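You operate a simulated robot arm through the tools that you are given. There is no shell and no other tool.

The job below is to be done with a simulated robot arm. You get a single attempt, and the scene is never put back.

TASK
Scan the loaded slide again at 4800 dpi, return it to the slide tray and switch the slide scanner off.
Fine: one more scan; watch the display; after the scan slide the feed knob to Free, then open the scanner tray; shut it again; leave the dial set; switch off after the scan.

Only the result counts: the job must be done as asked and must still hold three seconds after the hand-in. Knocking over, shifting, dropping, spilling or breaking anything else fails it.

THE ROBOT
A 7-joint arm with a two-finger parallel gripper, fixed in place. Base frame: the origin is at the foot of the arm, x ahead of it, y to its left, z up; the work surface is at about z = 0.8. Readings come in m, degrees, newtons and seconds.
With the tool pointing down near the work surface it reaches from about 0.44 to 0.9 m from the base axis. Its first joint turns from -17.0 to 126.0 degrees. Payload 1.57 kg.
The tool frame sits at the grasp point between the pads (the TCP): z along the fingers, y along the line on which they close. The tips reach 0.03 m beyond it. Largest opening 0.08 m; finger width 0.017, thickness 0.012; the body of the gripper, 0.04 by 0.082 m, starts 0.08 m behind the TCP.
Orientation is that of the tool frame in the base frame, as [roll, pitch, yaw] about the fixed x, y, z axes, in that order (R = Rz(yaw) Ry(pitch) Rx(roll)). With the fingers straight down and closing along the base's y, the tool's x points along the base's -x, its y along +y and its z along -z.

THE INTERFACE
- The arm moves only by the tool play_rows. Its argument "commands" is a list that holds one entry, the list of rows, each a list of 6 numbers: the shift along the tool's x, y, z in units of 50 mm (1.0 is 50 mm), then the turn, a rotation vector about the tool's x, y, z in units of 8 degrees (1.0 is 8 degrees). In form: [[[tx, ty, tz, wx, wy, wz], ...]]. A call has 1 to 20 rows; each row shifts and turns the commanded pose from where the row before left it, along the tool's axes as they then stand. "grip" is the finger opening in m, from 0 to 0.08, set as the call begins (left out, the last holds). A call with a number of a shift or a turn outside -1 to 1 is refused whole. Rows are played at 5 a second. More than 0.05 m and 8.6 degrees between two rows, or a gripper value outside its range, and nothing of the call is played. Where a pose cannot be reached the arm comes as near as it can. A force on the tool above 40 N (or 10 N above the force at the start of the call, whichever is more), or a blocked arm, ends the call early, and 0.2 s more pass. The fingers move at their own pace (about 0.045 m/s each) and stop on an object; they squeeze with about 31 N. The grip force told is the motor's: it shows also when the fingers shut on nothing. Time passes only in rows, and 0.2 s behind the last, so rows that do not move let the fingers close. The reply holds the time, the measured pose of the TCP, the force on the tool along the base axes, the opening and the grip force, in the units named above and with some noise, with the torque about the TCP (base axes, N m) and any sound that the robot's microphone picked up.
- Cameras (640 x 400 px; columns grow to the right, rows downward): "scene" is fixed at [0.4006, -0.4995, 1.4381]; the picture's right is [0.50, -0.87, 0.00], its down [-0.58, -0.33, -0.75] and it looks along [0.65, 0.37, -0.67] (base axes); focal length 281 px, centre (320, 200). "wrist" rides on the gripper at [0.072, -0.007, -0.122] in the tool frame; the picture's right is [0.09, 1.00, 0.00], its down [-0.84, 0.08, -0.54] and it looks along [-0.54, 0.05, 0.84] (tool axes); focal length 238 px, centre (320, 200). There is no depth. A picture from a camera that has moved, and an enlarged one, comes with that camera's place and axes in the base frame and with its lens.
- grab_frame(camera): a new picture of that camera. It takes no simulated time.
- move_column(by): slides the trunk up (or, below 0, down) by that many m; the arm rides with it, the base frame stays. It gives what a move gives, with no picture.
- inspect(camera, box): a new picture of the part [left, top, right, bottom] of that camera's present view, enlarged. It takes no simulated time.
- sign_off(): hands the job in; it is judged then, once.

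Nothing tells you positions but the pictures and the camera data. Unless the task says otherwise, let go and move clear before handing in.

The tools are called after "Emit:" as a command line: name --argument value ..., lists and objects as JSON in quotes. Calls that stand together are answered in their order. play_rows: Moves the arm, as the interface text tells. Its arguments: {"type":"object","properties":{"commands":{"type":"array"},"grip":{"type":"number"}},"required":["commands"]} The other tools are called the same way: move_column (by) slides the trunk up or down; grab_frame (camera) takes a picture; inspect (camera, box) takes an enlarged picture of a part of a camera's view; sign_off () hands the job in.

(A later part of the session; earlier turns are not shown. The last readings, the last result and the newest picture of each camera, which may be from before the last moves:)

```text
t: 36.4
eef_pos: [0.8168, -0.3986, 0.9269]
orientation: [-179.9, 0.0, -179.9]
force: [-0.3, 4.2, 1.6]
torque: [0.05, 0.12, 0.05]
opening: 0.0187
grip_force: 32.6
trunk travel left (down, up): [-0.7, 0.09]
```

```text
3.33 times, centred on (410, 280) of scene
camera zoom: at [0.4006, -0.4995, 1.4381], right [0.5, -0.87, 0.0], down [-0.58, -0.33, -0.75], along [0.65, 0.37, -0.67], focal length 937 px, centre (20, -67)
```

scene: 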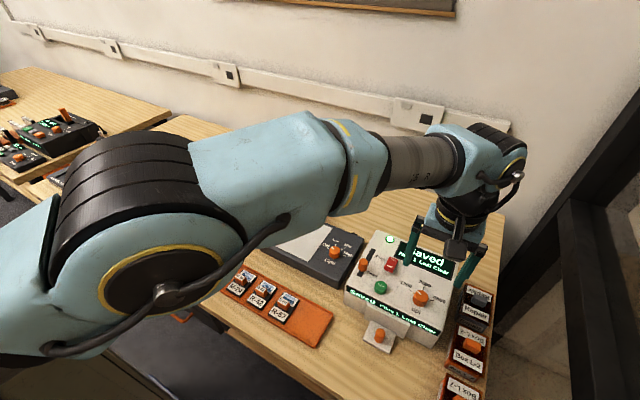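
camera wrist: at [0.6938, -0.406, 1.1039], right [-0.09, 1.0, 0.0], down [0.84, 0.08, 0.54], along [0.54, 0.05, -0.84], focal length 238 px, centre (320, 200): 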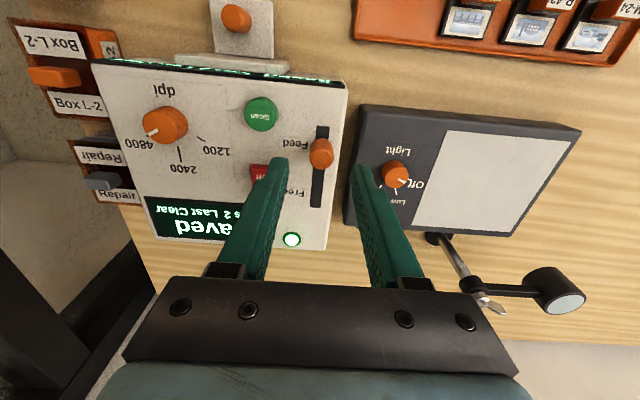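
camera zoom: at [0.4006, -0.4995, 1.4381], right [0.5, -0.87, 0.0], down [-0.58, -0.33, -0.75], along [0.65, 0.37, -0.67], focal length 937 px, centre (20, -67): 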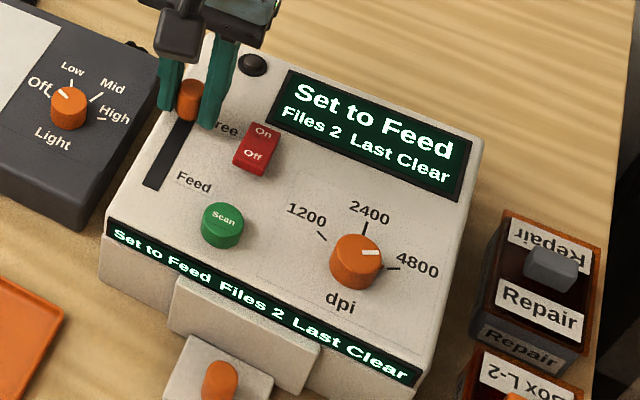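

The display changed to "Set to Feed", so the feed is no longer engaged. I'll push on to the end of the slot in tiny steps.

Emit:
play_rows --commands '[[[-0.06, 0, 0, 0, 0, 0], [-0.06, 0, 0, 0, 0, 0], [-0.06, 0, 0, 0, 0, 0], [-0.06, 0, 0, 0, 0, 0], [0, 0, 0, 0, 0, 0]]]' --grip 0.01

Emit:
inspect --camera "wrist" --box '[240, 100, 400, 220]'

Emit:
inspect --camera "scene" --box '[340, 220, 480, 340]'

```text
t: 37.6
eef_pos: [0.8255, -0.3989, 0.9267]
orientation: [180.0, -0.2, 180.0]
force: [-22.5, 4.5, 4.1]
torque: [0.13, 0.51, 0.02]
opening: 0.0183
grip_force: 33.3
trunk travel left (down, up): [-0.7, 0.09]
```

```text
3.33 times, centred on (320, 160) of wrist
camera zoom: at [0.7545, -0.4041, 1.0493], right [-0.09, 1.0, 0.0], down [0.84, 0.08, 0.54], along [0.54, 0.05, -0.84], focal length 794 px, centre (320, 333)
```

zoom: 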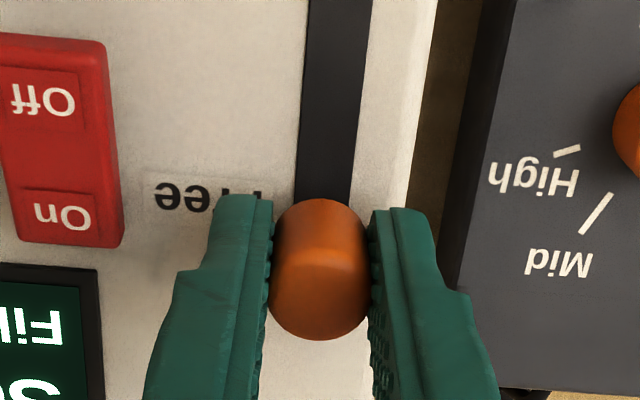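

```text
3.33 times, centred on (410, 280) of scene
camera zoom: at [0.4006, -0.4995, 1.4381], right [0.5, -0.87, 0.0], down [-0.58, -0.33, -0.75], along [0.65, 0.37, -0.67], focal length 937 px, centre (20, -67)
```

zoom: 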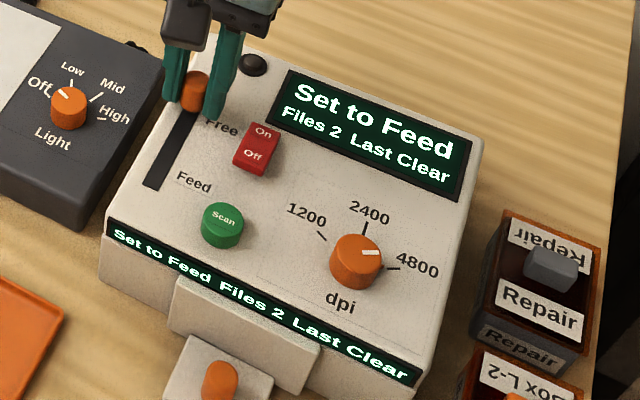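

The knob hit its end stop at Free. I'll open, rise and go above the tray handle in front of the scanner.

Emit:
play_rows --commands '[[[0, 0, 0, 0, 0, 0], [0, 0, 0, 0, 0, 0], [0, 0, -0.4, 0, 0, 0], [0, 0, -0.8, 0, 0, 0], [0, 0, -0.8, 0, 0, 0], [0.9, -0.3, 0, 0, 0, 0], [0.9, -0.3, 0, 0, 0, 0], [0.9, -0.35, 0, 0, 0, 0], [0.6, -0.75, 0, 0, 0, 0], [0, 0, 0, 0, 0, 0], [0, 0, 0, 0, 0, 0]]]' --grip 0.042

Emit:
grab_frame --camera "wrist"

Emit:
grab_frame --camera "scene"

Emit:
inspect --camera "scene" --box '[340, 220, 480, 360]'

```text
t: 40.0
eef_pos: [0.6624, -0.4823, 1.0247]
orientation: [179.9, 0.0, -180.0]
force: [-0.8, 0.9, 0.6]
torque: [-0.01, 0.0, -0.03]
opening: 0.042
grip_force: 0.0
trunk travel left (down, up): [-0.7, 0.09]
```

```text
taken
camera wrist: at [0.5911, -0.4873, 1.1473], right [-0.09, 1.0, 0.0], down [0.84, 0.08, 0.54], along [0.54, 0.05, -0.84], focal length 238 px, centre (320, 200)
```

wrist: 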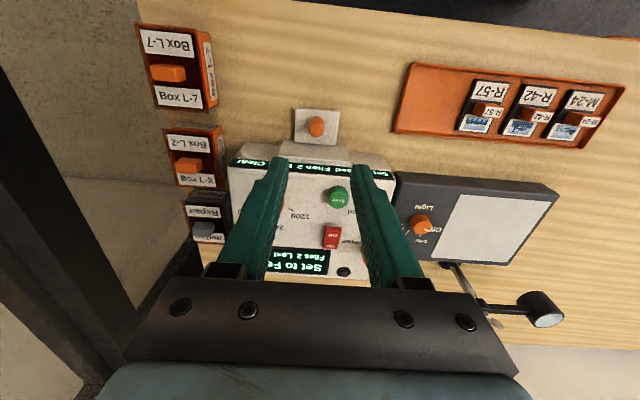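

```text
taken
```

scene: 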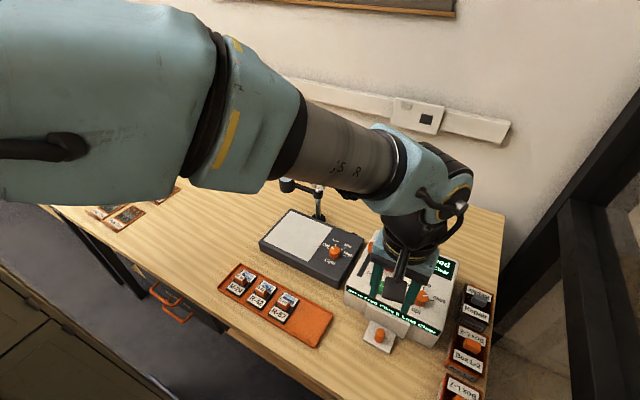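

```text
2.86 times, centred on (410, 290) of scene
camera zoom: at [0.4006, -0.4995, 1.4381], right [0.5, -0.87, 0.0], down [-0.58, -0.33, -0.75], along [0.65, 0.37, -0.67], focal length 803 px, centre (63, -57)
```

zoom: 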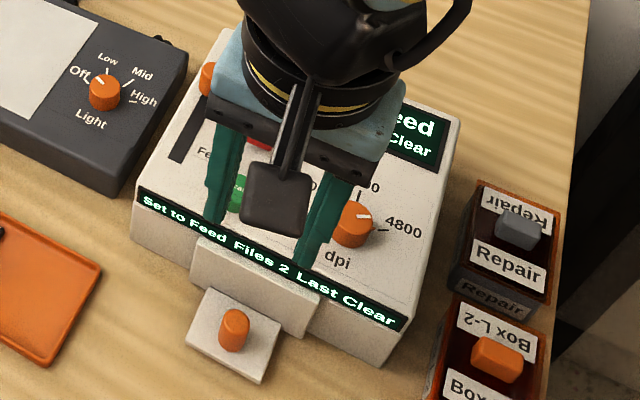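

The arm is clear and the feed knob stays at Free. I'll look closely at the tray handle to get its height before gripping.

Emit:
inspect --camera "wrist" --box '[270, 90, 370, 170]'

Emit:
inspect --camera "scene" --box '[350, 300, 430, 360]'

```text
5.00 times, centred on (320, 130) of wrist
camera zoom: at [0.5911, -0.4873, 1.1473], right [-0.09, 1.0, 0.0], down [0.84, 0.08, 0.54], along [0.54, 0.05, -0.84], focal length 1192 px, centre (320, 550)
```

zoom: 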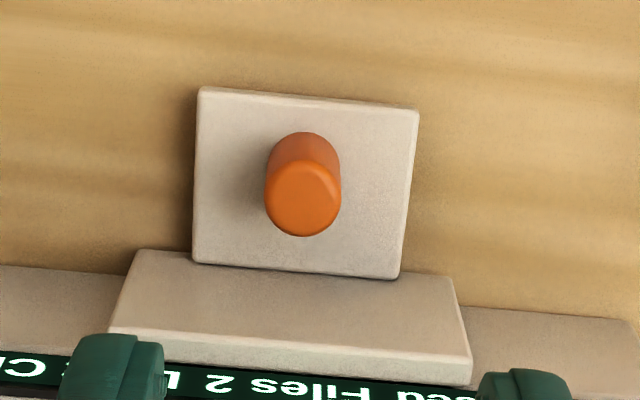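

```text
6.67 times, centred on (390, 330) of scene
camera zoom: at [0.4006, -0.4995, 1.4381], right [0.5, -0.87, 0.0], down [-0.58, -0.33, -0.75], along [0.65, 0.37, -0.67], focal length 1873 px, centre (-147, -667)
```

zoom: 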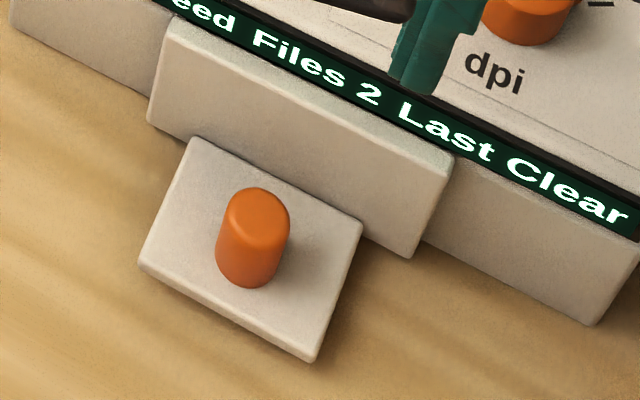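

The tray plate's top is at about z 0.815. The handle is a post at about (0.676, -0.484), topping out near z 0.86. I'll descend around it with the tips staying above the plate.

Emit:
play_rows --commands '[[[-0.27, -0.03, 0.5, 0, 0, 0], [0, 0, 0.8, 0, 0, 0], [0, 0, 0.8, 0, 0, 0], [0, 0, 0.4, 0, 0, 0], [0, 0, 0, 0, 0, 0], [0, 0, 0, 0, 0, 0]]]' --grip 0.042

Emit:
grab_frame --camera "wrist"

Emit:
inspect --camera "scene" --box '[340, 270, 440, 360]'

```text
t: 41.4
eef_pos: [0.6767, -0.4839, 0.9004]
orientation: [-180.0, 0.0, 180.0]
force: [-0.6, 0.3, -0.5]
torque: [0.01, 0.0, 0.01]
opening: 0.0421
grip_force: 0.1
trunk travel left (down, up): [-0.7, 0.09]
```

```text
taken
camera wrist: at [0.6057, -0.49, 1.0234], right [-0.09, 1.0, 0.0], down [0.84, 0.08, 0.54], along [0.54, 0.05, -0.84], focal length 238 px, centre (320, 200)
```

wrist: 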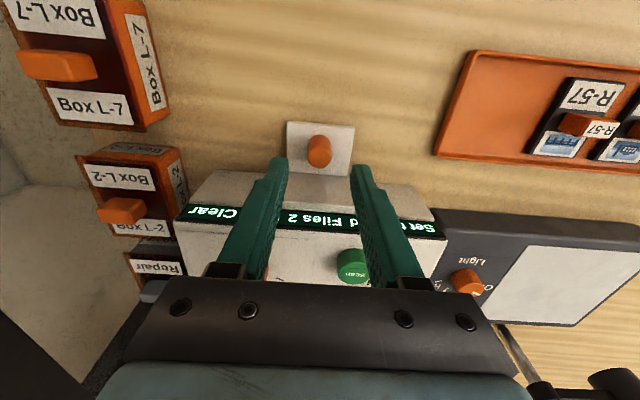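

```text
4.44 times, centred on (390, 315) of scene
camera zoom: at [0.4006, -0.4995, 1.4381], right [0.5, -0.87, 0.0], down [-0.58, -0.33, -0.75], along [0.65, 0.37, -0.67], focal length 1249 px, centre (9, -311)
```

zoom: 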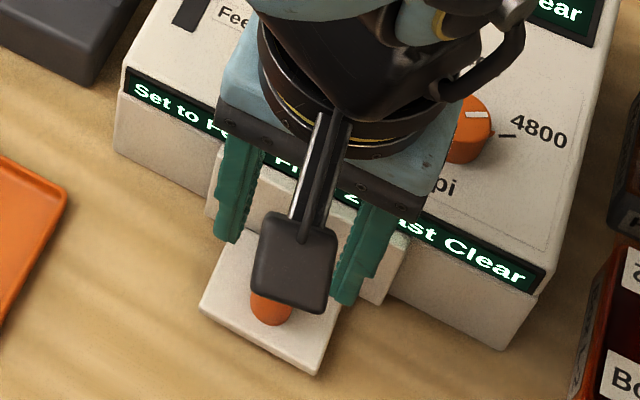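

I'm hovering over the handle. I'll check its alignment in an enlarged view.

Emit:
inspect --camera "wrist" --box '[270, 110, 370, 190]'

```text
5.00 times, centred on (320, 150) of wrist
camera zoom: at [0.6057, -0.49, 1.0234], right [-0.09, 1.0, 0.0], down [0.84, 0.08, 0.54], along [0.54, 0.05, -0.84], focal length 1192 px, centre (320, 450)
```

zoom: 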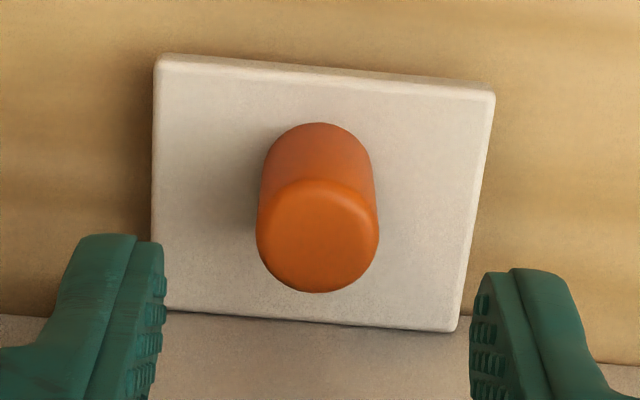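

The handle is nearer x 0.681 with its top at about 0.845. I'll nudge forward 4 mm, descend to z 0.852 and grip.

Emit:
play_rows --commands '[[[-0.09, 0, 0.4, 0, 0, 0], [0, 0, 0.37, 0, 0, 0], [0, 0, 0.2, 0, 0, 0], [0, 0, 0, 0, 0, 0]]]' --grip 0.042

Emit:
play_rows --commands '[[[0, 0, 0, 0, 0, 0], [0, 0, 0, 0, 0, 0], [0, 0, 0, 0, 0, 0]]]' --grip 0.008

Emit:
grab_frame --camera "wrist"

```text
t: 42.4
eef_pos: [0.6819, -0.4849, 0.8527]
orientation: [179.9, 0.1, 180.0]
force: [0.0, 0.5, -0.1]
torque: [-0.02, 0.01, 0.02]
opening: 0.042
grip_force: 0.0
trunk travel left (down, up): [-0.7, 0.09]
```

```text
t: 43.2
eef_pos: [0.6801, -0.4848, 0.8514]
orientation: [-179.9, 0.0, -180.0]
force: [0.5, -3.4, -0.9]
torque: [-0.09, -0.06, -0.01]
opening: 0.019
grip_force: 28.3
trunk travel left (down, up): [-0.7, 0.09]
```

```text
taken
camera wrist: at [0.6094, -0.49, 0.9743], right [-0.09, 1.0, 0.0], down [0.84, 0.08, 0.54], along [0.54, 0.05, -0.84], focal length 238 px, centre (320, 200)
```

wrist: 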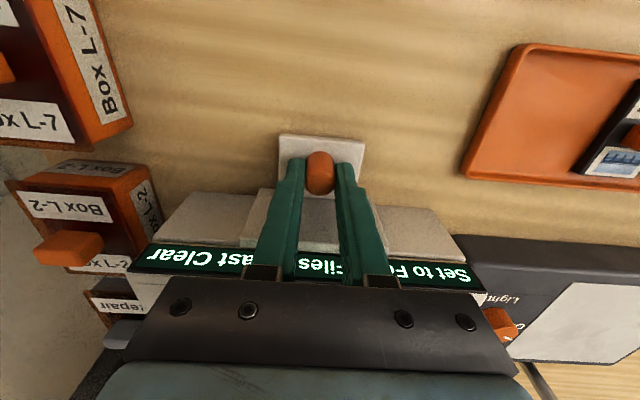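

The handle is held (opening 0.019). I'll pull the tray toward the robot in small steps.

Emit:
play_rows --commands '[[[0.12, 0, 0, 0, 0, 0], [0.16, 0, 0, 0, 0, 0], [0.2, 0, 0, 0, 0, 0], [0.2, 0, 0, 0, 0, 0], [0.2, 0, 0, 0, 0, 0], [0.2, 0, 0, 0, 0, 0], [0.2, 0, 0, 0, 0, 0], [0, 0, 0, 0, 0, 0]]]' --grip 0.008

Emit:
grab_frame --camera "wrist"

Emit:
inspect --camera "scene" --box '[330, 230, 470, 370]'

```text
t: 45.0
eef_pos: [0.6168, -0.4856, 0.8537]
orientation: [-179.9, -0.1, 180.0]
force: [0.1, -4.6, -17.3]
torque: [-0.16, 0.31, 0.01]
opening: 0.0188
grip_force: 32.1
trunk travel left (down, up): [-0.7, 0.09]
```

```text
taken
camera wrist: at [0.5447, -0.4903, 0.9745], right [-0.09, 1.0, 0.0], down [0.84, 0.08, 0.54], along [0.54, 0.05, -0.84], focal length 238 px, centre (320, 200)
```

wrist: 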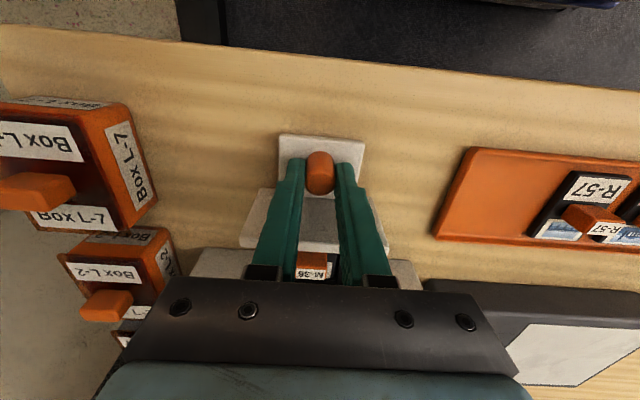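

```text
2.86 times, centred on (400, 300) of scene
camera zoom: at [0.4006, -0.4995, 1.4381], right [0.5, -0.87, 0.0], down [-0.58, -0.33, -0.75], along [0.65, 0.37, -0.67], focal length 803 px, centre (91, -86)
```

zoom: 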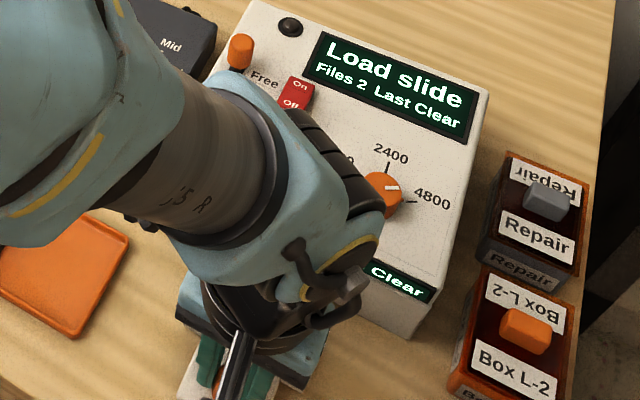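

The tray is coming out with slide M-36 on it, and the display reads "Load slide". I'll keep pulling gently until it is fully open.

Emit:
play_rows --commands '[[[0.1, 0, 0.02, 0, 0, 0], [0.15, 0, 0, 0, 0, 0], [0.15, 0, 0, 0, 0, 0], [0.15, 0, 0, 0, 0, 0], [0, 0, 0, 0, 0, 0]]]' --grip 0.008

Emit:
grab_frame --camera "wrist"

Emit:
grab_frame --camera "scene"

```text
t: 46.2
eef_pos: [0.5903, -0.4841, 0.8527]
orientation: [179.9, 0.2, -179.9]
force: [1.1, 4.6, 2.0]
torque: [0.1, 0.1, 0.05]
opening: 0.019
grip_force: 33.1
trunk travel left (down, up): [-0.7, 0.09]
```

```text
taken
camera wrist: at [0.5188, -0.4903, 0.9744], right [-0.09, 1.0, 0.0], down [0.84, 0.08, 0.54], along [0.54, 0.05, -0.84], focal length 238 px, centre (320, 200)
```

wrist: 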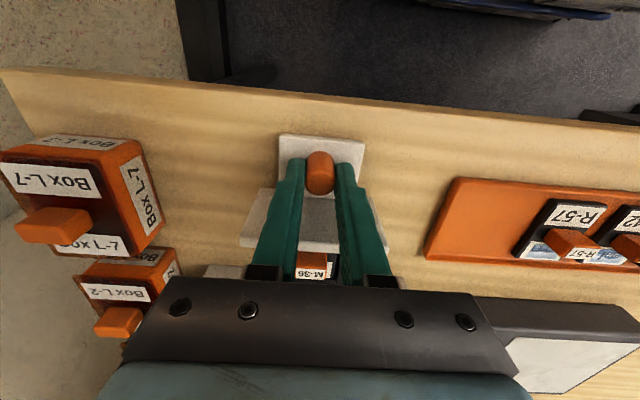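

```text
taken
```

scene: 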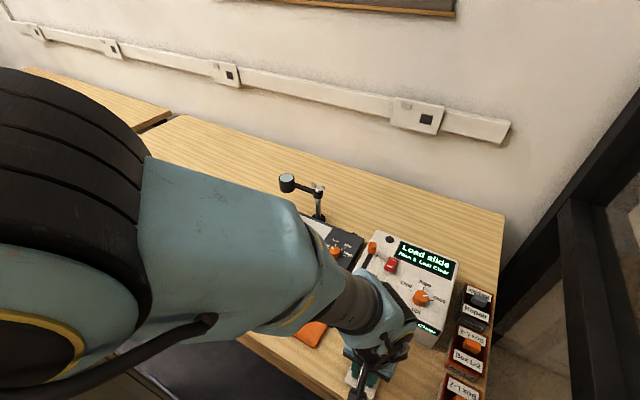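

The tray has come out about 9 cm with no end stop yet. I'll continue in small steps, watching the force.

Emit:
play_rows --commands '[[[0.1, 0, 0, 0, 0, 0], [0.1, 0, 0, 0, 0, 0], [0.1, 0, 0, 0, 0, 0], [0, 0, 0, 0, 0, 0]]]' --grip 0.008

Emit:
grab_frame --camera "wrist"

```text
t: 47.2
eef_pos: [0.5727, -0.4859, 0.8503]
orientation: [-180.0, -0.2, 180.0]
force: [0.2, -0.7, 0.1]
torque: [0.04, -0.02, 0.03]
opening: 0.0078
grip_force: 0.1
trunk travel left (down, up): [-0.7, 0.09]
```

```text
taken
camera wrist: at [0.5011, -0.4911, 0.9733], right [-0.09, 1.0, 0.0], down [0.84, 0.08, 0.54], along [0.54, 0.05, -0.84], focal length 238 px, centre (320, 200)
```

wrist: 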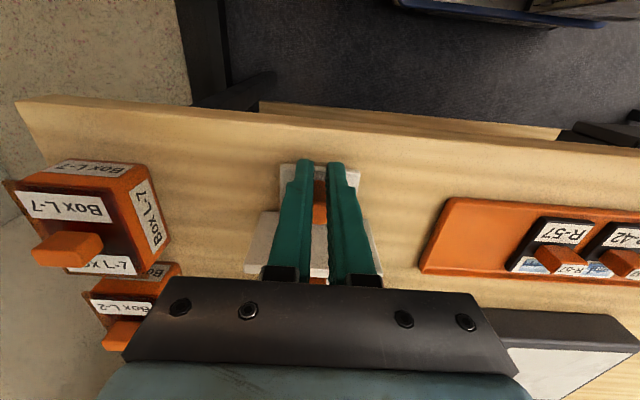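

The fingers slipped off the handle, which means the tray reached its end stop at about 9 cm. I'll rise and look at the opened tray.

Emit:
play_rows --commands '[[[0, 0, -0.5, 0, 0, 0], [0, 0, -0.8, 0, 0, 0], [0, 0, -0.8, 0, 0, 0], [0, 0, -0.8, 0, 0, 0], [0, 0, -0.6, 0, 0, 0], [0, 0, 0, 0, 0, 0]]]' --grip 0.05

Emit:
grab_frame --camera "wrist"

Emit:
grab_frame --camera "scene"

```text
t: 48.6
eef_pos: [0.5744, -0.4842, 1.0279]
orientation: [180.0, 0.1, -180.0]
force: [0.6, 0.4, -0.2]
torque: [-0.02, 0.0, 0.02]
opening: 0.0499
grip_force: 0.1
trunk travel left (down, up): [-0.7, 0.09]
```

```text
taken
camera wrist: at [0.5027, -0.4906, 1.1499], right [-0.09, 1.0, 0.0], down [0.84, 0.08, 0.54], along [0.54, 0.05, -0.84], focal length 238 px, centre (320, 200)
```

wrist: 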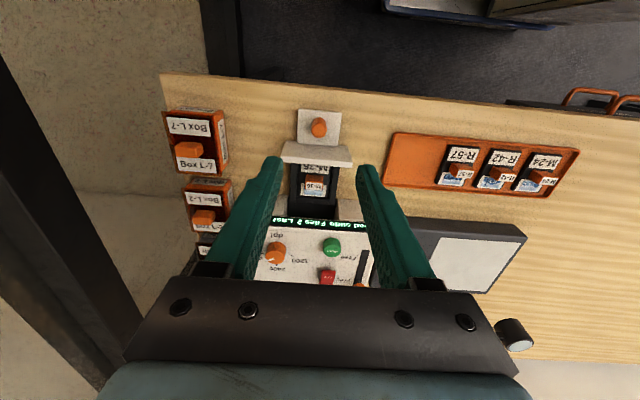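

```text
taken
```

scene: 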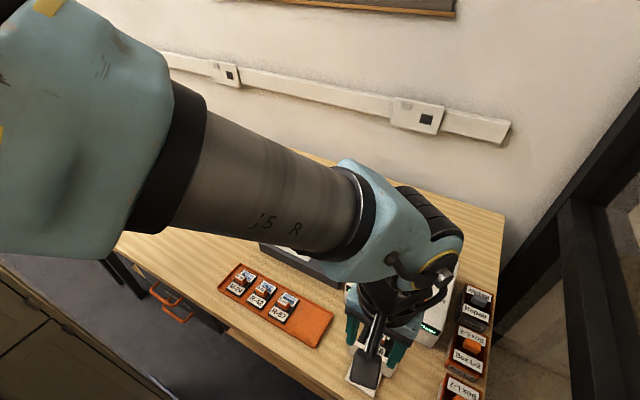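

The tray is open and slide M-36 lies on it behind the front plate. I'll zoom in on the slide and on the tray's free space.

Emit:
inspect --camera "wrist" --box '[260, 100, 380, 220]'

Emit:
inspect --camera "wrist" --box '[380, 120, 600, 220]'

Emit:
inspect --camera "scene" --box '[210, 250, 350, 350]'

```text
3.33 times, centred on (320, 160) of wrist
camera zoom: at [0.5027, -0.4906, 1.1499], right [-0.09, 1.0, 0.0], down [0.84, 0.08, 0.54], along [0.54, 0.05, -0.84], focal length 794 px, centre (320, 333)
```

zoom: 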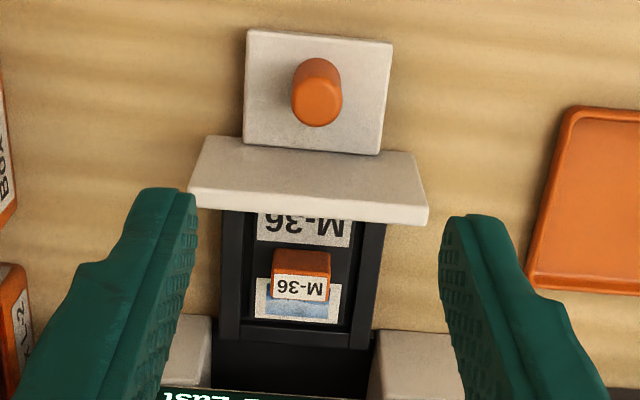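

```text
2.91 times, centred on (490, 170) of wrist
camera zoom: at [0.5027, -0.4906, 1.1499], right [-0.09, 1.0, 0.0], down [0.84, 0.08, 0.54], along [0.54, 0.05, -0.84], focal length 693 px, centre (-174, 287)
```

zoom: 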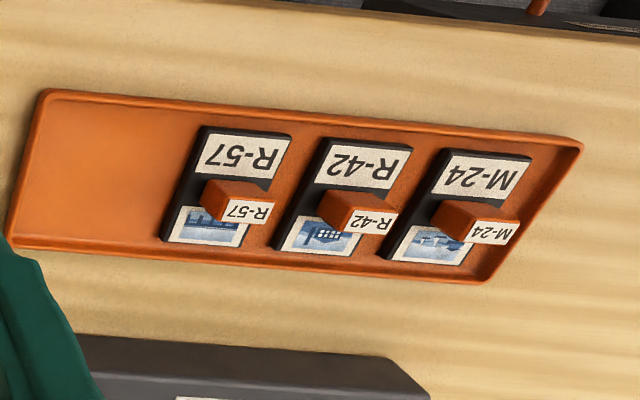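

```text
4.00 times, centred on (280, 300) of scene
camera zoom: at [0.4006, -0.4995, 1.4381], right [0.5, -0.87, 0.0], down [-0.58, -0.33, -0.75], along [0.65, 0.37, -0.67], focal length 1124 px, centre (480, -200)
```

zoom: 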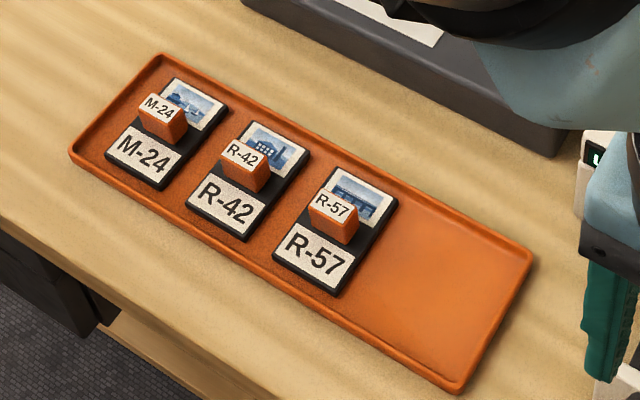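

Slide M-36's grip block is at about (0.672, -0.484). The slide tray's empty place continues the row at about (0.638, -0.333). I'll move above the slide for a close look.

Emit:
play_rows --commands '[[[-0.65, 0, 0, 0, 0, 0], [-0.65, 0, 0, 0, 0, 0], [-0.65, 0, 0, 0, 0, 0], [0, 0, 0.6, 0, 0, 0], [0, 0, 0.6, 0, 0, 0], [0, 0, 0.4, 0, 0, 0], [0, 0, 0, 0, 0, 0], [0, 0, 0, 0, 0, 0]]]' --grip 0.05

Emit:
grab_frame --camera "wrist"

Emit:
inspect --camera "wrist" --box '[260, 100, 380, 200]'

Emit:
inspect --camera "scene" --box '[330, 270, 450, 370]'

```text
t: 50.4
eef_pos: [0.6717, -0.4863, 0.9475]
orientation: [180.0, 0.0, -180.0]
force: [0.6, 0.4, -0.3]
torque: [0.02, -0.02, -0.05]
opening: 0.0501
grip_force: 0.1
trunk travel left (down, up): [-0.7, 0.09]
```

```text
taken
camera wrist: at [0.601, -0.4911, 1.0687], right [-0.09, 1.0, 0.0], down [0.84, 0.08, 0.54], along [0.54, 0.05, -0.84], focal length 238 px, centre (320, 200)
```

wrist: 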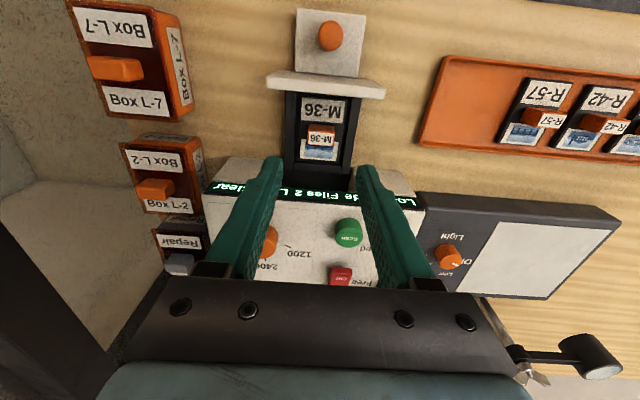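

```text
4.00 times, centred on (320, 150) of wrist
camera zoom: at [0.601, -0.4911, 1.0687], right [-0.09, 1.0, 0.0], down [0.84, 0.08, 0.54], along [0.54, 0.05, -0.84], focal length 953 px, centre (320, 400)
```

zoom: 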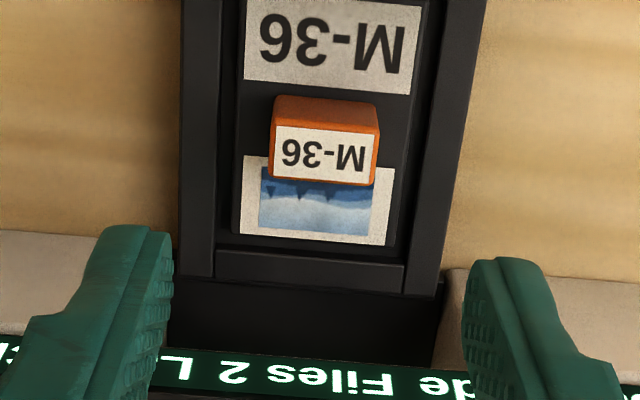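

```text
4.00 times, centred on (390, 320) of scene
camera zoom: at [0.4006, -0.4995, 1.4381], right [0.5, -0.87, 0.0], down [-0.58, -0.33, -0.75], along [0.65, 0.37, -0.67], focal length 1124 px, centre (40, -280)
```

zoom: 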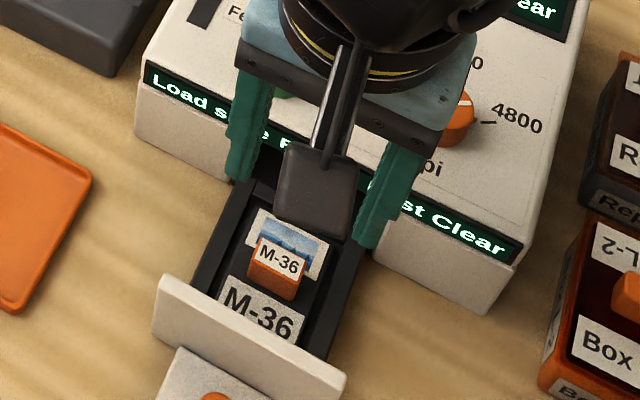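

The grip block spans about x 0.669–0.682 with its top near z 0.845, and the slide's surface is at about z 0.818. I'll align and descend, keeping the tips just above the slide and its frame.

Emit:
play_rows --commands '[[[-0.07, 0.03, 0.5, 0, 0, 0], [0, 0, 0.6, 0, 0, 0], [0, 0, 0.4, 0, 0, 0], [0, 0, 0.2, 0, 0, 0], [0, 0, 0.1, 0, 0, 0], [0, 0, 0, 0, 0, 0]]]' --grip 0.044

Emit:
inspect --camera "wrist" --box '[260, 120, 380, 220]'

Emit:
inspect --camera "scene" --box '[330, 270, 450, 370]'

```text
t: 51.8
eef_pos: [0.6764, -0.4846, 0.8589]
orientation: [180.0, 0.0, 179.9]
force: [-0.6, -0.2, 0.1]
torque: [0.01, -0.02, -0.02]
opening: 0.044
grip_force: 0.0
trunk travel left (down, up): [-0.7, 0.09]
```

```text
4.00 times, centred on (320, 170) of wrist
camera zoom: at [0.6042, -0.4895, 0.9799], right [-0.09, 1.0, 0.0], down [0.84, 0.08, 0.54], along [0.54, 0.05, -0.84], focal length 953 px, centre (320, 320)
```

zoom: 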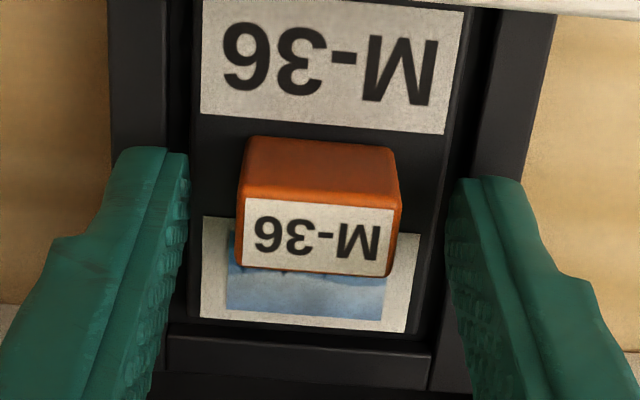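

```text
4.00 times, centred on (390, 320) of scene
camera zoom: at [0.4006, -0.4995, 1.4381], right [0.5, -0.87, 0.0], down [-0.58, -0.33, -0.75], along [0.65, 0.37, -0.67], focal length 1124 px, centre (40, -280)
```

zoom: 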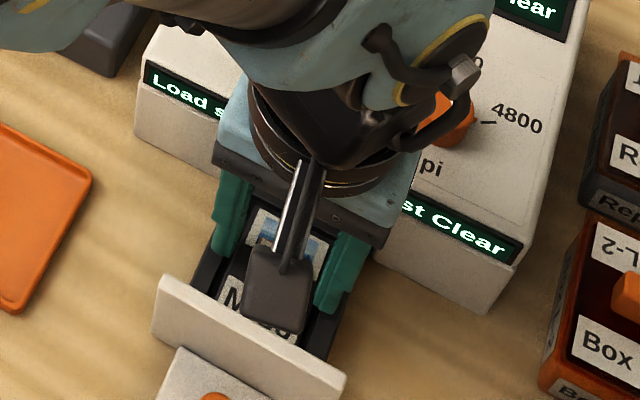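

The block is centred between the fingers. I'll close on it and lift slightly.

Emit:
play_rows --commands '[[[0, 0, 0.04, 0, 0, 0], [0, 0, 0, 0, 0, 0], [0, 0, 0, 0, 0, 0], [0, 0, 0, 0, 0, 0]]]' --grip 0.012

Emit:
play_rows --commands '[[[0, 0, -0.1, 0, 0, 0], [0, 0, -0.2, 0, 0, 0], [0, 0, -0.3, 0, 0, 0], [0, 0, -0.6, 0, 0, 0], [0, 0, -0.6, 0, 0, 0], [0, 0, 0, 0, 0, 0]]]' --grip 0.012

Emit:
grab_frame --camera "wrist"

Emit:
inspect --camera "scene" --box '[310, 250, 450, 370]'

```text
t: 52.8
eef_pos: [0.6762, -0.4845, 0.8563]
orientation: [-180.0, 0.0, -179.9]
force: [0.2, -0.2, 3.3]
torque: [0.02, 0.02, -0.03]
opening: 0.0249
grip_force: 30.9
trunk travel left (down, up): [-0.7, 0.09]
```

```text
t: 54.2
eef_pos: [0.6735, -0.4821, 0.9468]
orientation: [179.9, 0.0, 179.9]
force: [0.1, -0.2, -0.2]
torque: [-0.01, 0.0, 0.02]
opening: 0.025
grip_force: 31.3
trunk travel left (down, up): [-0.7, 0.09]
```

```text
taken
camera wrist: at [0.6028, -0.4887, 1.0686], right [-0.09, 1.0, 0.0], down [0.84, 0.08, 0.54], along [0.54, 0.05, -0.84], focal length 238 px, centre (320, 200)
```

wrist: 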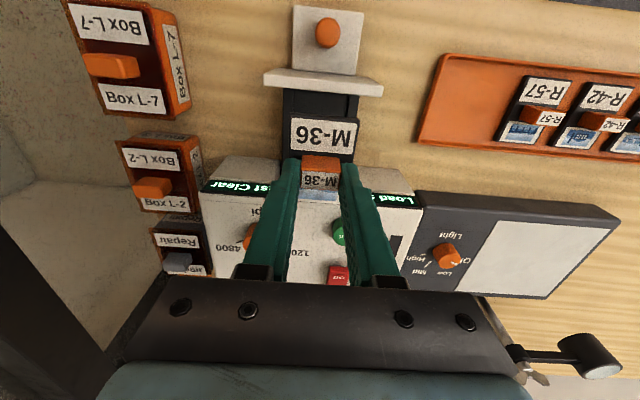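

```text
3.33 times, centred on (380, 310) of scene
camera zoom: at [0.4006, -0.4995, 1.4381], right [0.5, -0.87, 0.0], down [-0.58, -0.33, -0.75], along [0.65, 0.37, -0.67], focal length 937 px, centre (120, -167)
```

zoom: 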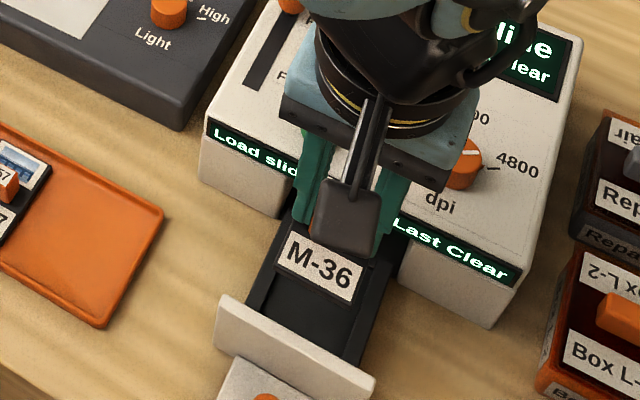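

The slide is lifted cleanly out of the scanner tray. I'll carry it level over the slide tray's empty place.

Emit:
play_rows --commands '[[[0.2, 0.5, -0.2, 0, 0, 0], [0.25, 0.6, 0, 0, 0, 0], [0.26, 0.6, 0, 0, 0, 0], [0, 0.7, 0, 0, 0, 0], [0, 0.61, 0, 0, 0, 0], [0, 0, 0, 0, 0, 0], [0, 0, 0, 0, 0, 0]]]' --grip 0.012

Emit:
grab_frame --camera "wrist"

Emit:
inspect --camera "scene" --box '[210, 230, 370, 350]'

Emit:
inspect --camera "wrist" --box '[240, 60, 460, 210]'

```text
t: 55.8
eef_pos: [0.6387, -0.3332, 0.9538]
orientation: [-180.0, 0.0, -180.0]
force: [0.6, -0.9, 0.2]
torque: [-0.04, -0.01, 0.02]
opening: 0.0248
grip_force: 31.0
trunk travel left (down, up): [-0.7, 0.09]
```

```text
taken
camera wrist: at [0.5667, -0.3384, 1.0771], right [-0.09, 1.0, 0.0], down [0.84, 0.08, 0.54], along [0.54, 0.05, -0.84], focal length 238 px, centre (320, 200)
```

wrist: 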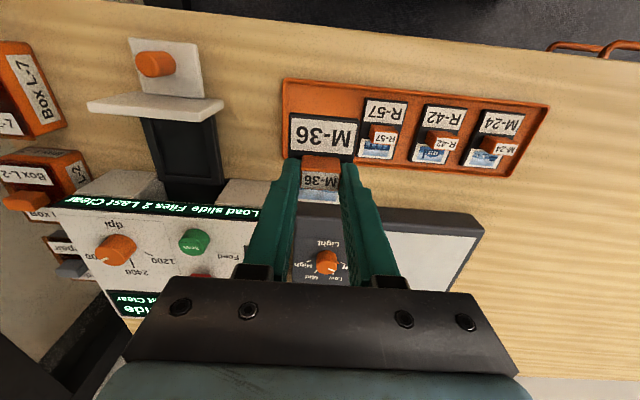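

```text
3.33 times, centred on (290, 290) of scene
camera zoom: at [0.4006, -0.4995, 1.4381], right [0.5, -0.87, 0.0], down [-0.58, -0.33, -0.75], along [0.65, 0.37, -0.67], focal length 937 px, centre (420, -100)
```

zoom: 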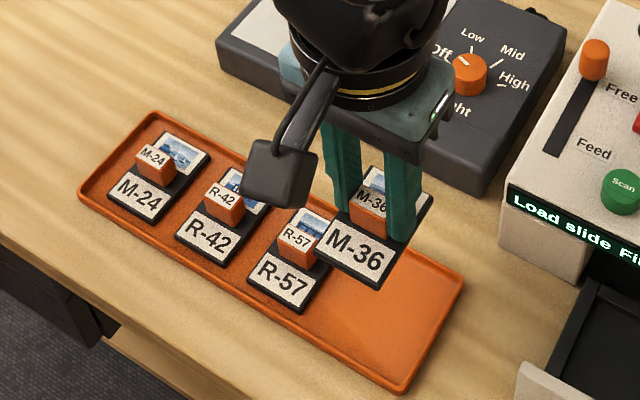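

```text
2.67 times, centred on (350, 135) of wrist
camera zoom: at [0.5667, -0.3384, 1.0771], right [-0.09, 1.0, 0.0], down [0.84, 0.08, 0.54], along [0.54, 0.05, -0.84], focal length 636 px, centre (240, 373)
```

zoom: 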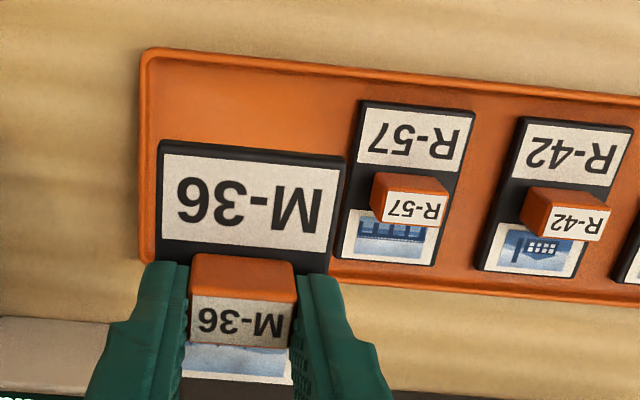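

The slide hangs level above the empty place, clear of R-57 and the tray walls. I'll lower it most of the way.

Emit:
play_rows --commands '[[[0, 0, 0.5, 0, 0, 0], [0, 0, 0.5, 0, 0, 0], [0, 0, 0.4, 0, 0, 0], [0, 0, 0.2, 0, 0, 0], [0, 0, 0.12, 0, 0, 0], [0, 0, 0, 0, 0, 0]]]' --grip 0.012

Emit:
grab_frame --camera "wrist"

Emit:
inspect --camera "scene" --box '[230, 250, 350, 350]'

```text
t: 57.2
eef_pos: [0.64, -0.3336, 0.8679]
orientation: [180.0, 0.0, 180.0]
force: [0.2, 0.9, -0.8]
torque: [0.03, 0.0, -0.02]
opening: 0.0247
grip_force: 31.8
trunk travel left (down, up): [-0.7, 0.09]
```

```text
taken
camera wrist: at [0.568, -0.3393, 0.9913], right [-0.09, 1.0, 0.0], down [0.84, 0.08, 0.54], along [0.54, 0.05, -0.84], focal length 238 px, centre (320, 200)
```

wrist: 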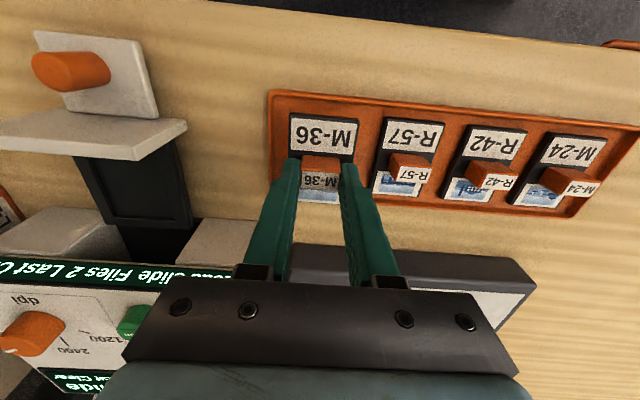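

```text
4.00 times, centred on (290, 300) of scene
camera zoom: at [0.4006, -0.4995, 1.4381], right [0.5, -0.87, 0.0], down [-0.58, -0.33, -0.75], along [0.65, 0.37, -0.67], focal length 1124 px, centre (440, -200)
```

zoom: 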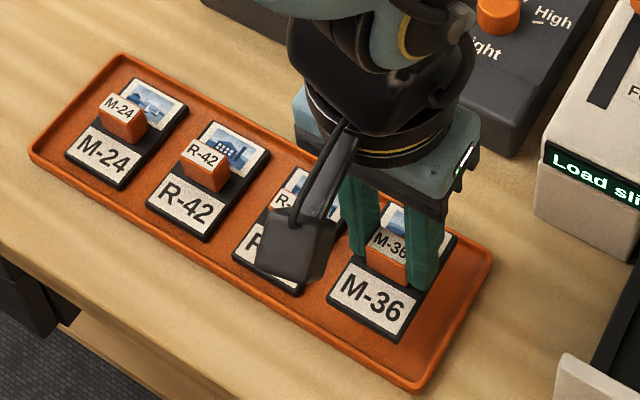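

The slide is about a centimetre above the tray floor and lined up with the row. I'll lower it in 1–2 mm steps until I feel contact.

Emit:
play_rows --commands '[[[0, 0, 0.04, 0, 0, 0], [0, 0, 0.04, 0, 0, 0], [0, 0, 0.03, 0, 0, 0], [0, 0, 0, 0, 0, 0]]]' --grip 0.012

Emit:
play_rows --commands '[[[0, 0, 0.03, 0, 0, 0], [0, 0, 0.03, 0, 0, 0], [0, 0, 0, 0, 0, 0]]]' --grip 0.012

```text
t: 58.2
eef_pos: [0.6417, -0.333, 0.8635]
orientation: [180.0, 0.1, 180.0]
force: [-0.2, -0.4, 0.2]
torque: [-0.02, -0.01, 0.0]
opening: 0.025
grip_force: 31.0
trunk travel left (down, up): [-0.7, 0.09]
```

```text
t: 59.0
eef_pos: [0.6403, -0.3331, 0.8605]
orientation: [179.9, -0.1, 180.0]
force: [-0.3, -0.2, 0.4]
torque: [-0.02, 0.0, 0.01]
opening: 0.0248
grip_force: 31.2
trunk travel left (down, up): [-0.7, 0.09]
```

There is no contact yet at z 0.8605. I'll keep lowering gently.

Emit:
play_rows --commands '[[[0, 0, 0.03, 0, 0, 0], [0, 0, 0.03, 0, 0, 0], [0, 0, 0, 0, 0, 0]]]' --grip 0.012

Emit:
inspect --camera "scene" --box '[280, 270, 350, 350]'

```text
t: 59.8
eef_pos: [0.64, -0.3326, 0.8583]
orientation: [-180.0, 0.0, -180.0]
force: [-0.1, -0.1, -0.6]
torque: [0.0, -0.05, 0.01]
opening: 0.0246
grip_force: 31.1
trunk travel left (down, up): [-0.7, 0.09]
```

```text
5.00 times, centred on (315, 310) of scene
camera zoom: at [0.4006, -0.4995, 1.4381], right [0.5, -0.87, 0.0], down [-0.58, -0.33, -0.75], along [0.65, 0.37, -0.67], focal length 1405 px, centre (345, -350)
```

zoom: 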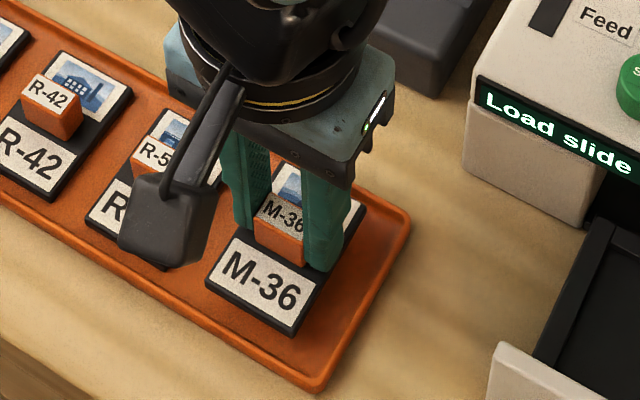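

Emit:
play_rows --commands '[[[0, 0, 0.03, 0, 0, 0], [0, 0, 0.03, 0, 0, 0], [0, 0, 0, 0, 0, 0]]]' --grip 0.012

Emit:
play_rows --commands '[[[0, 0, 0.02, 0, 0, 0], [0, 0, 0.02, 0, 0, 0], [0, 0, 0, 0, 0, 0]]]' --grip 0.012

```text
t: 60.6
eef_pos: [0.6395, -0.3345, 0.8539]
orientation: [-179.9, 0.0, -180.0]
force: [0.3, -0.5, -0.1]
torque: [0.02, 0.02, 0.0]
opening: 0.0247
grip_force: 31.4
trunk travel left (down, up): [-0.7, 0.09]
```

```text
t: 61.4
eef_pos: [0.6399, -0.3334, 0.8524]
orientation: [180.0, 0.0, 180.0]
force: [-0.1, 0.6, -1.2]
torque: [0.0, -0.01, 0.06]
opening: 0.0247
grip_force: 31.1
trunk travel left (down, up): [-0.7, 0.09]
```

Still no contact at z 0.8524, so the tray floor is lower than I estimated. I'll continue in 1 mm steps.

Emit:
play_rows --commands '[[[0, 0, 0.02, 0, 0, 0], [0, 0, 0.02, 0, 0, 0], [0, 0, 0, 0, 0, 0]]]' --grip 0.012

Emit:
play_rows --commands '[[[0, 0, 0.02, 0, 0, 0], [0, 0, 0.02, 0, 0, 0], [0, 0, 0, 0, 0, 0]]]' --grip 0.012

Emit:
inspect --camera "scene" --box '[280, 270, 350, 350]'

```text
t: 62.2
eef_pos: [0.6423, -0.3319, 0.8512]
orientation: [-179.9, 0.0, 180.0]
force: [0.6, 0.6, 0.0]
torque: [-0.02, 0.04, 0.0]
opening: 0.0248
grip_force: 31.0
trunk travel left (down, up): [-0.7, 0.09]
```

```text
t: 63.0
eef_pos: [0.6413, -0.3352, 0.8495]
orientation: [-180.0, 0.0, -179.9]
force: [1.3, 0.6, -1.5]
torque: [-0.01, 0.04, -0.03]
opening: 0.0249
grip_force: 30.8
trunk travel left (down, up): [-0.7, 0.09]
```

```text
5.00 times, centred on (315, 310) of scene
camera zoom: at [0.4006, -0.4995, 1.4381], right [0.5, -0.87, 0.0], down [-0.58, -0.33, -0.75], along [0.65, 0.37, -0.67], focal length 1405 px, centre (345, -350)
```

zoom: 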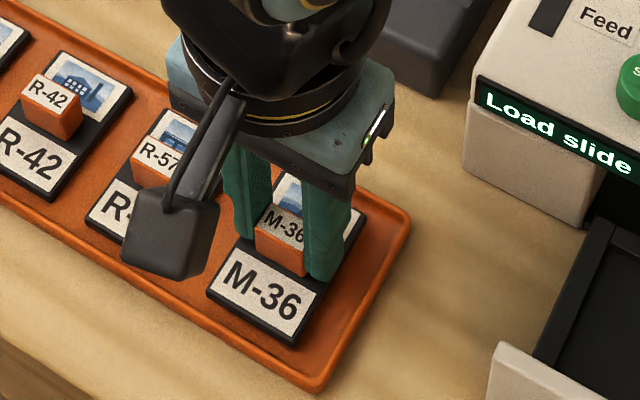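

There is still no contact, although the slide looks close to the floor. I'll keep going in 1 mm steps.

Emit:
play_rows --commands '[[[0, 0, 0.02, 0, 0, 0], [0, 0, 0.02, 0, 0, 0], [0, 0, 0, 0, 0, 0]]]' --grip 0.012

Emit:
play_rows --commands '[[[0, 0, 0.02, 0, 0, 0], [0, 0, 0.02, 0, 0, 0], [0, 0, 0, 0, 0, 0]]]' --grip 0.012

```text
t: 63.8
eef_pos: [0.6414, -0.3332, 0.8474]
orientation: [-180.0, 0.0, 179.9]
force: [0.5, 0.1, 0.1]
torque: [-0.01, -0.07, 0.02]
opening: 0.0246
grip_force: 30.5
trunk travel left (down, up): [-0.7, 0.09]
```

```text
t: 64.6
eef_pos: [0.6407, -0.3327, 0.8459]
orientation: [-180.0, 0.0, -180.0]
force: [0.2, -0.4, -0.1]
torque: [-0.04, 0.01, 0.0]
opening: 0.0247
grip_force: 30.7
trunk travel left (down, up): [-0.7, 0.09]
```

Emit:
inspect --camera "scene" --box '[280, 280, 340, 350]'

Emit:
inspect --camera "wrist" --box '[260, 100, 460, 230]'

```text
5.71 times, centred on (310, 315) of scene
camera zoom: at [0.4006, -0.4995, 1.4381], right [0.5, -0.87, 0.0], down [-0.58, -0.33, -0.75], along [0.65, 0.37, -0.67], focal length 1606 px, centre (377, -457)
```

zoom: 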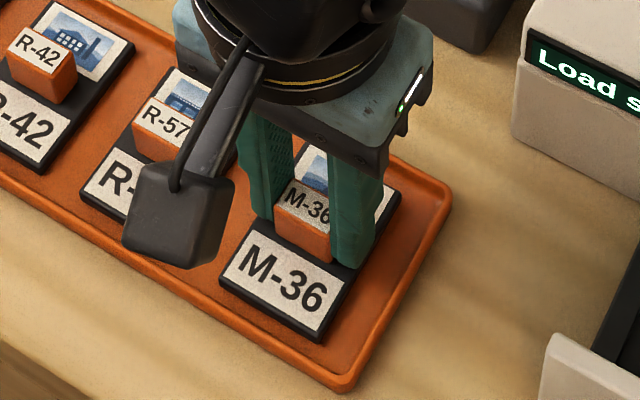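

```text
3.08 times, centred on (360, 165) of wrist
camera zoom: at [0.5689, -0.3387, 0.9677], right [-0.09, 1.0, 0.0], down [0.84, 0.08, 0.54], along [0.54, 0.05, -0.84], focal length 733 px, centre (197, 308)
```

zoom: 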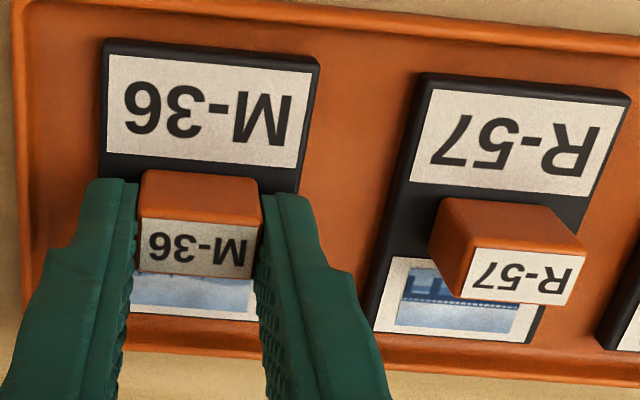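

M-36 still appears slightly higher than R-57. I'll lower it a few more millimetres.

Emit:
play_rows --commands '[[[0, 0, 0.02, 0, 0, 0], [0, 0, 0.02, 0, 0, 0], [0, 0, 0, 0, 0, 0]]]' --grip 0.012

Emit:
play_rows --commands '[[[0, 0, 0.02, 0, 0, 0], [0, 0, 0.02, 0, 0, 0], [0, 0, 0, 0, 0, 0]]]' --grip 0.012

```text
t: 65.4
eef_pos: [0.6405, -0.3343, 0.8444]
orientation: [180.0, 0.1, 179.9]
force: [-0.2, 1.5, 6.9]
torque: [0.08, 0.03, -0.02]
opening: 0.025
grip_force: 30.9
trunk travel left (down, up): [-0.7, 0.09]
```

```text
t: 66.2
eef_pos: [0.6404, -0.3329, 0.8425]
orientation: [-179.9, 0.2, 180.0]
force: [1.0, 0.2, 23.8]
torque: [0.08, 0.0, 0.0]
opening: 0.0247
grip_force: 31.1
trunk travel left (down, up): [-0.7, 0.09]
```

There is contact at about z 0.844. I'll ease the pressure, open the fingers slightly and lift clear.

Emit:
play_rows --commands '[[[0, 0, -0.03, 0, 0, 0], [0, 0, 0, 0, 0, 0]]]' --grip 0.012

Emit:
play_rows --commands '[[[0, 0, 0, 0, 0, 0], [0, 0, 0, 0, 0, 0], [0, 0, -0.1, 0, 0, 0], [0, 0, -0.3, 0, 0, 0], [0, 0, -0.6, 0, 0, 0], [0, 0, -0.7, 0, 0, 0], [0, 0, -0.7, 0, 0, 0], [0, 0, 0, 0, 0, 0]]]' --grip 0.04

Emit:
grab_frame --camera "wrist"

Emit:
inspect --camera "scene" --box '[220, 250, 350, 350]'

```text
t: 66.8
eef_pos: [0.6405, -0.333, 0.8423]
orientation: [-180.0, -0.1, 180.0]
force: [2.6, -1.0, 7.2]
torque: [-0.04, -0.33, -0.06]
opening: 0.025
grip_force: 31.1
trunk travel left (down, up): [-0.7, 0.09]
```

```text
t: 68.6
eef_pos: [0.6407, -0.3332, 0.9627]
orientation: [179.9, 0.0, -179.9]
force: [-0.9, 0.0, 0.1]
torque: [0.03, 0.0, 0.02]
opening: 0.04
grip_force: 0.1
trunk travel left (down, up): [-0.7, 0.09]
```

```text
taken
camera wrist: at [0.5692, -0.3391, 1.0845], right [-0.09, 1.0, 0.0], down [0.84, 0.08, 0.54], along [0.54, 0.05, -0.84], focal length 238 px, centre (320, 200)
```

wrist: 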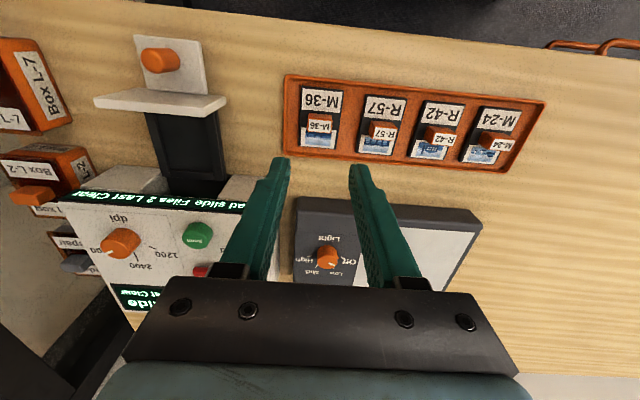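

```text
4.00 times, centred on (285, 300) of scene
camera zoom: at [0.4006, -0.4995, 1.4381], right [0.5, -0.87, 0.0], down [-0.58, -0.33, -0.75], along [0.65, 0.37, -0.67], focal length 1124 px, centre (460, -200)
```

zoom: 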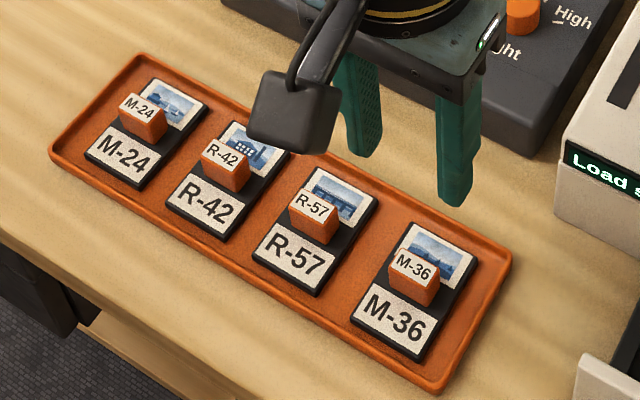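

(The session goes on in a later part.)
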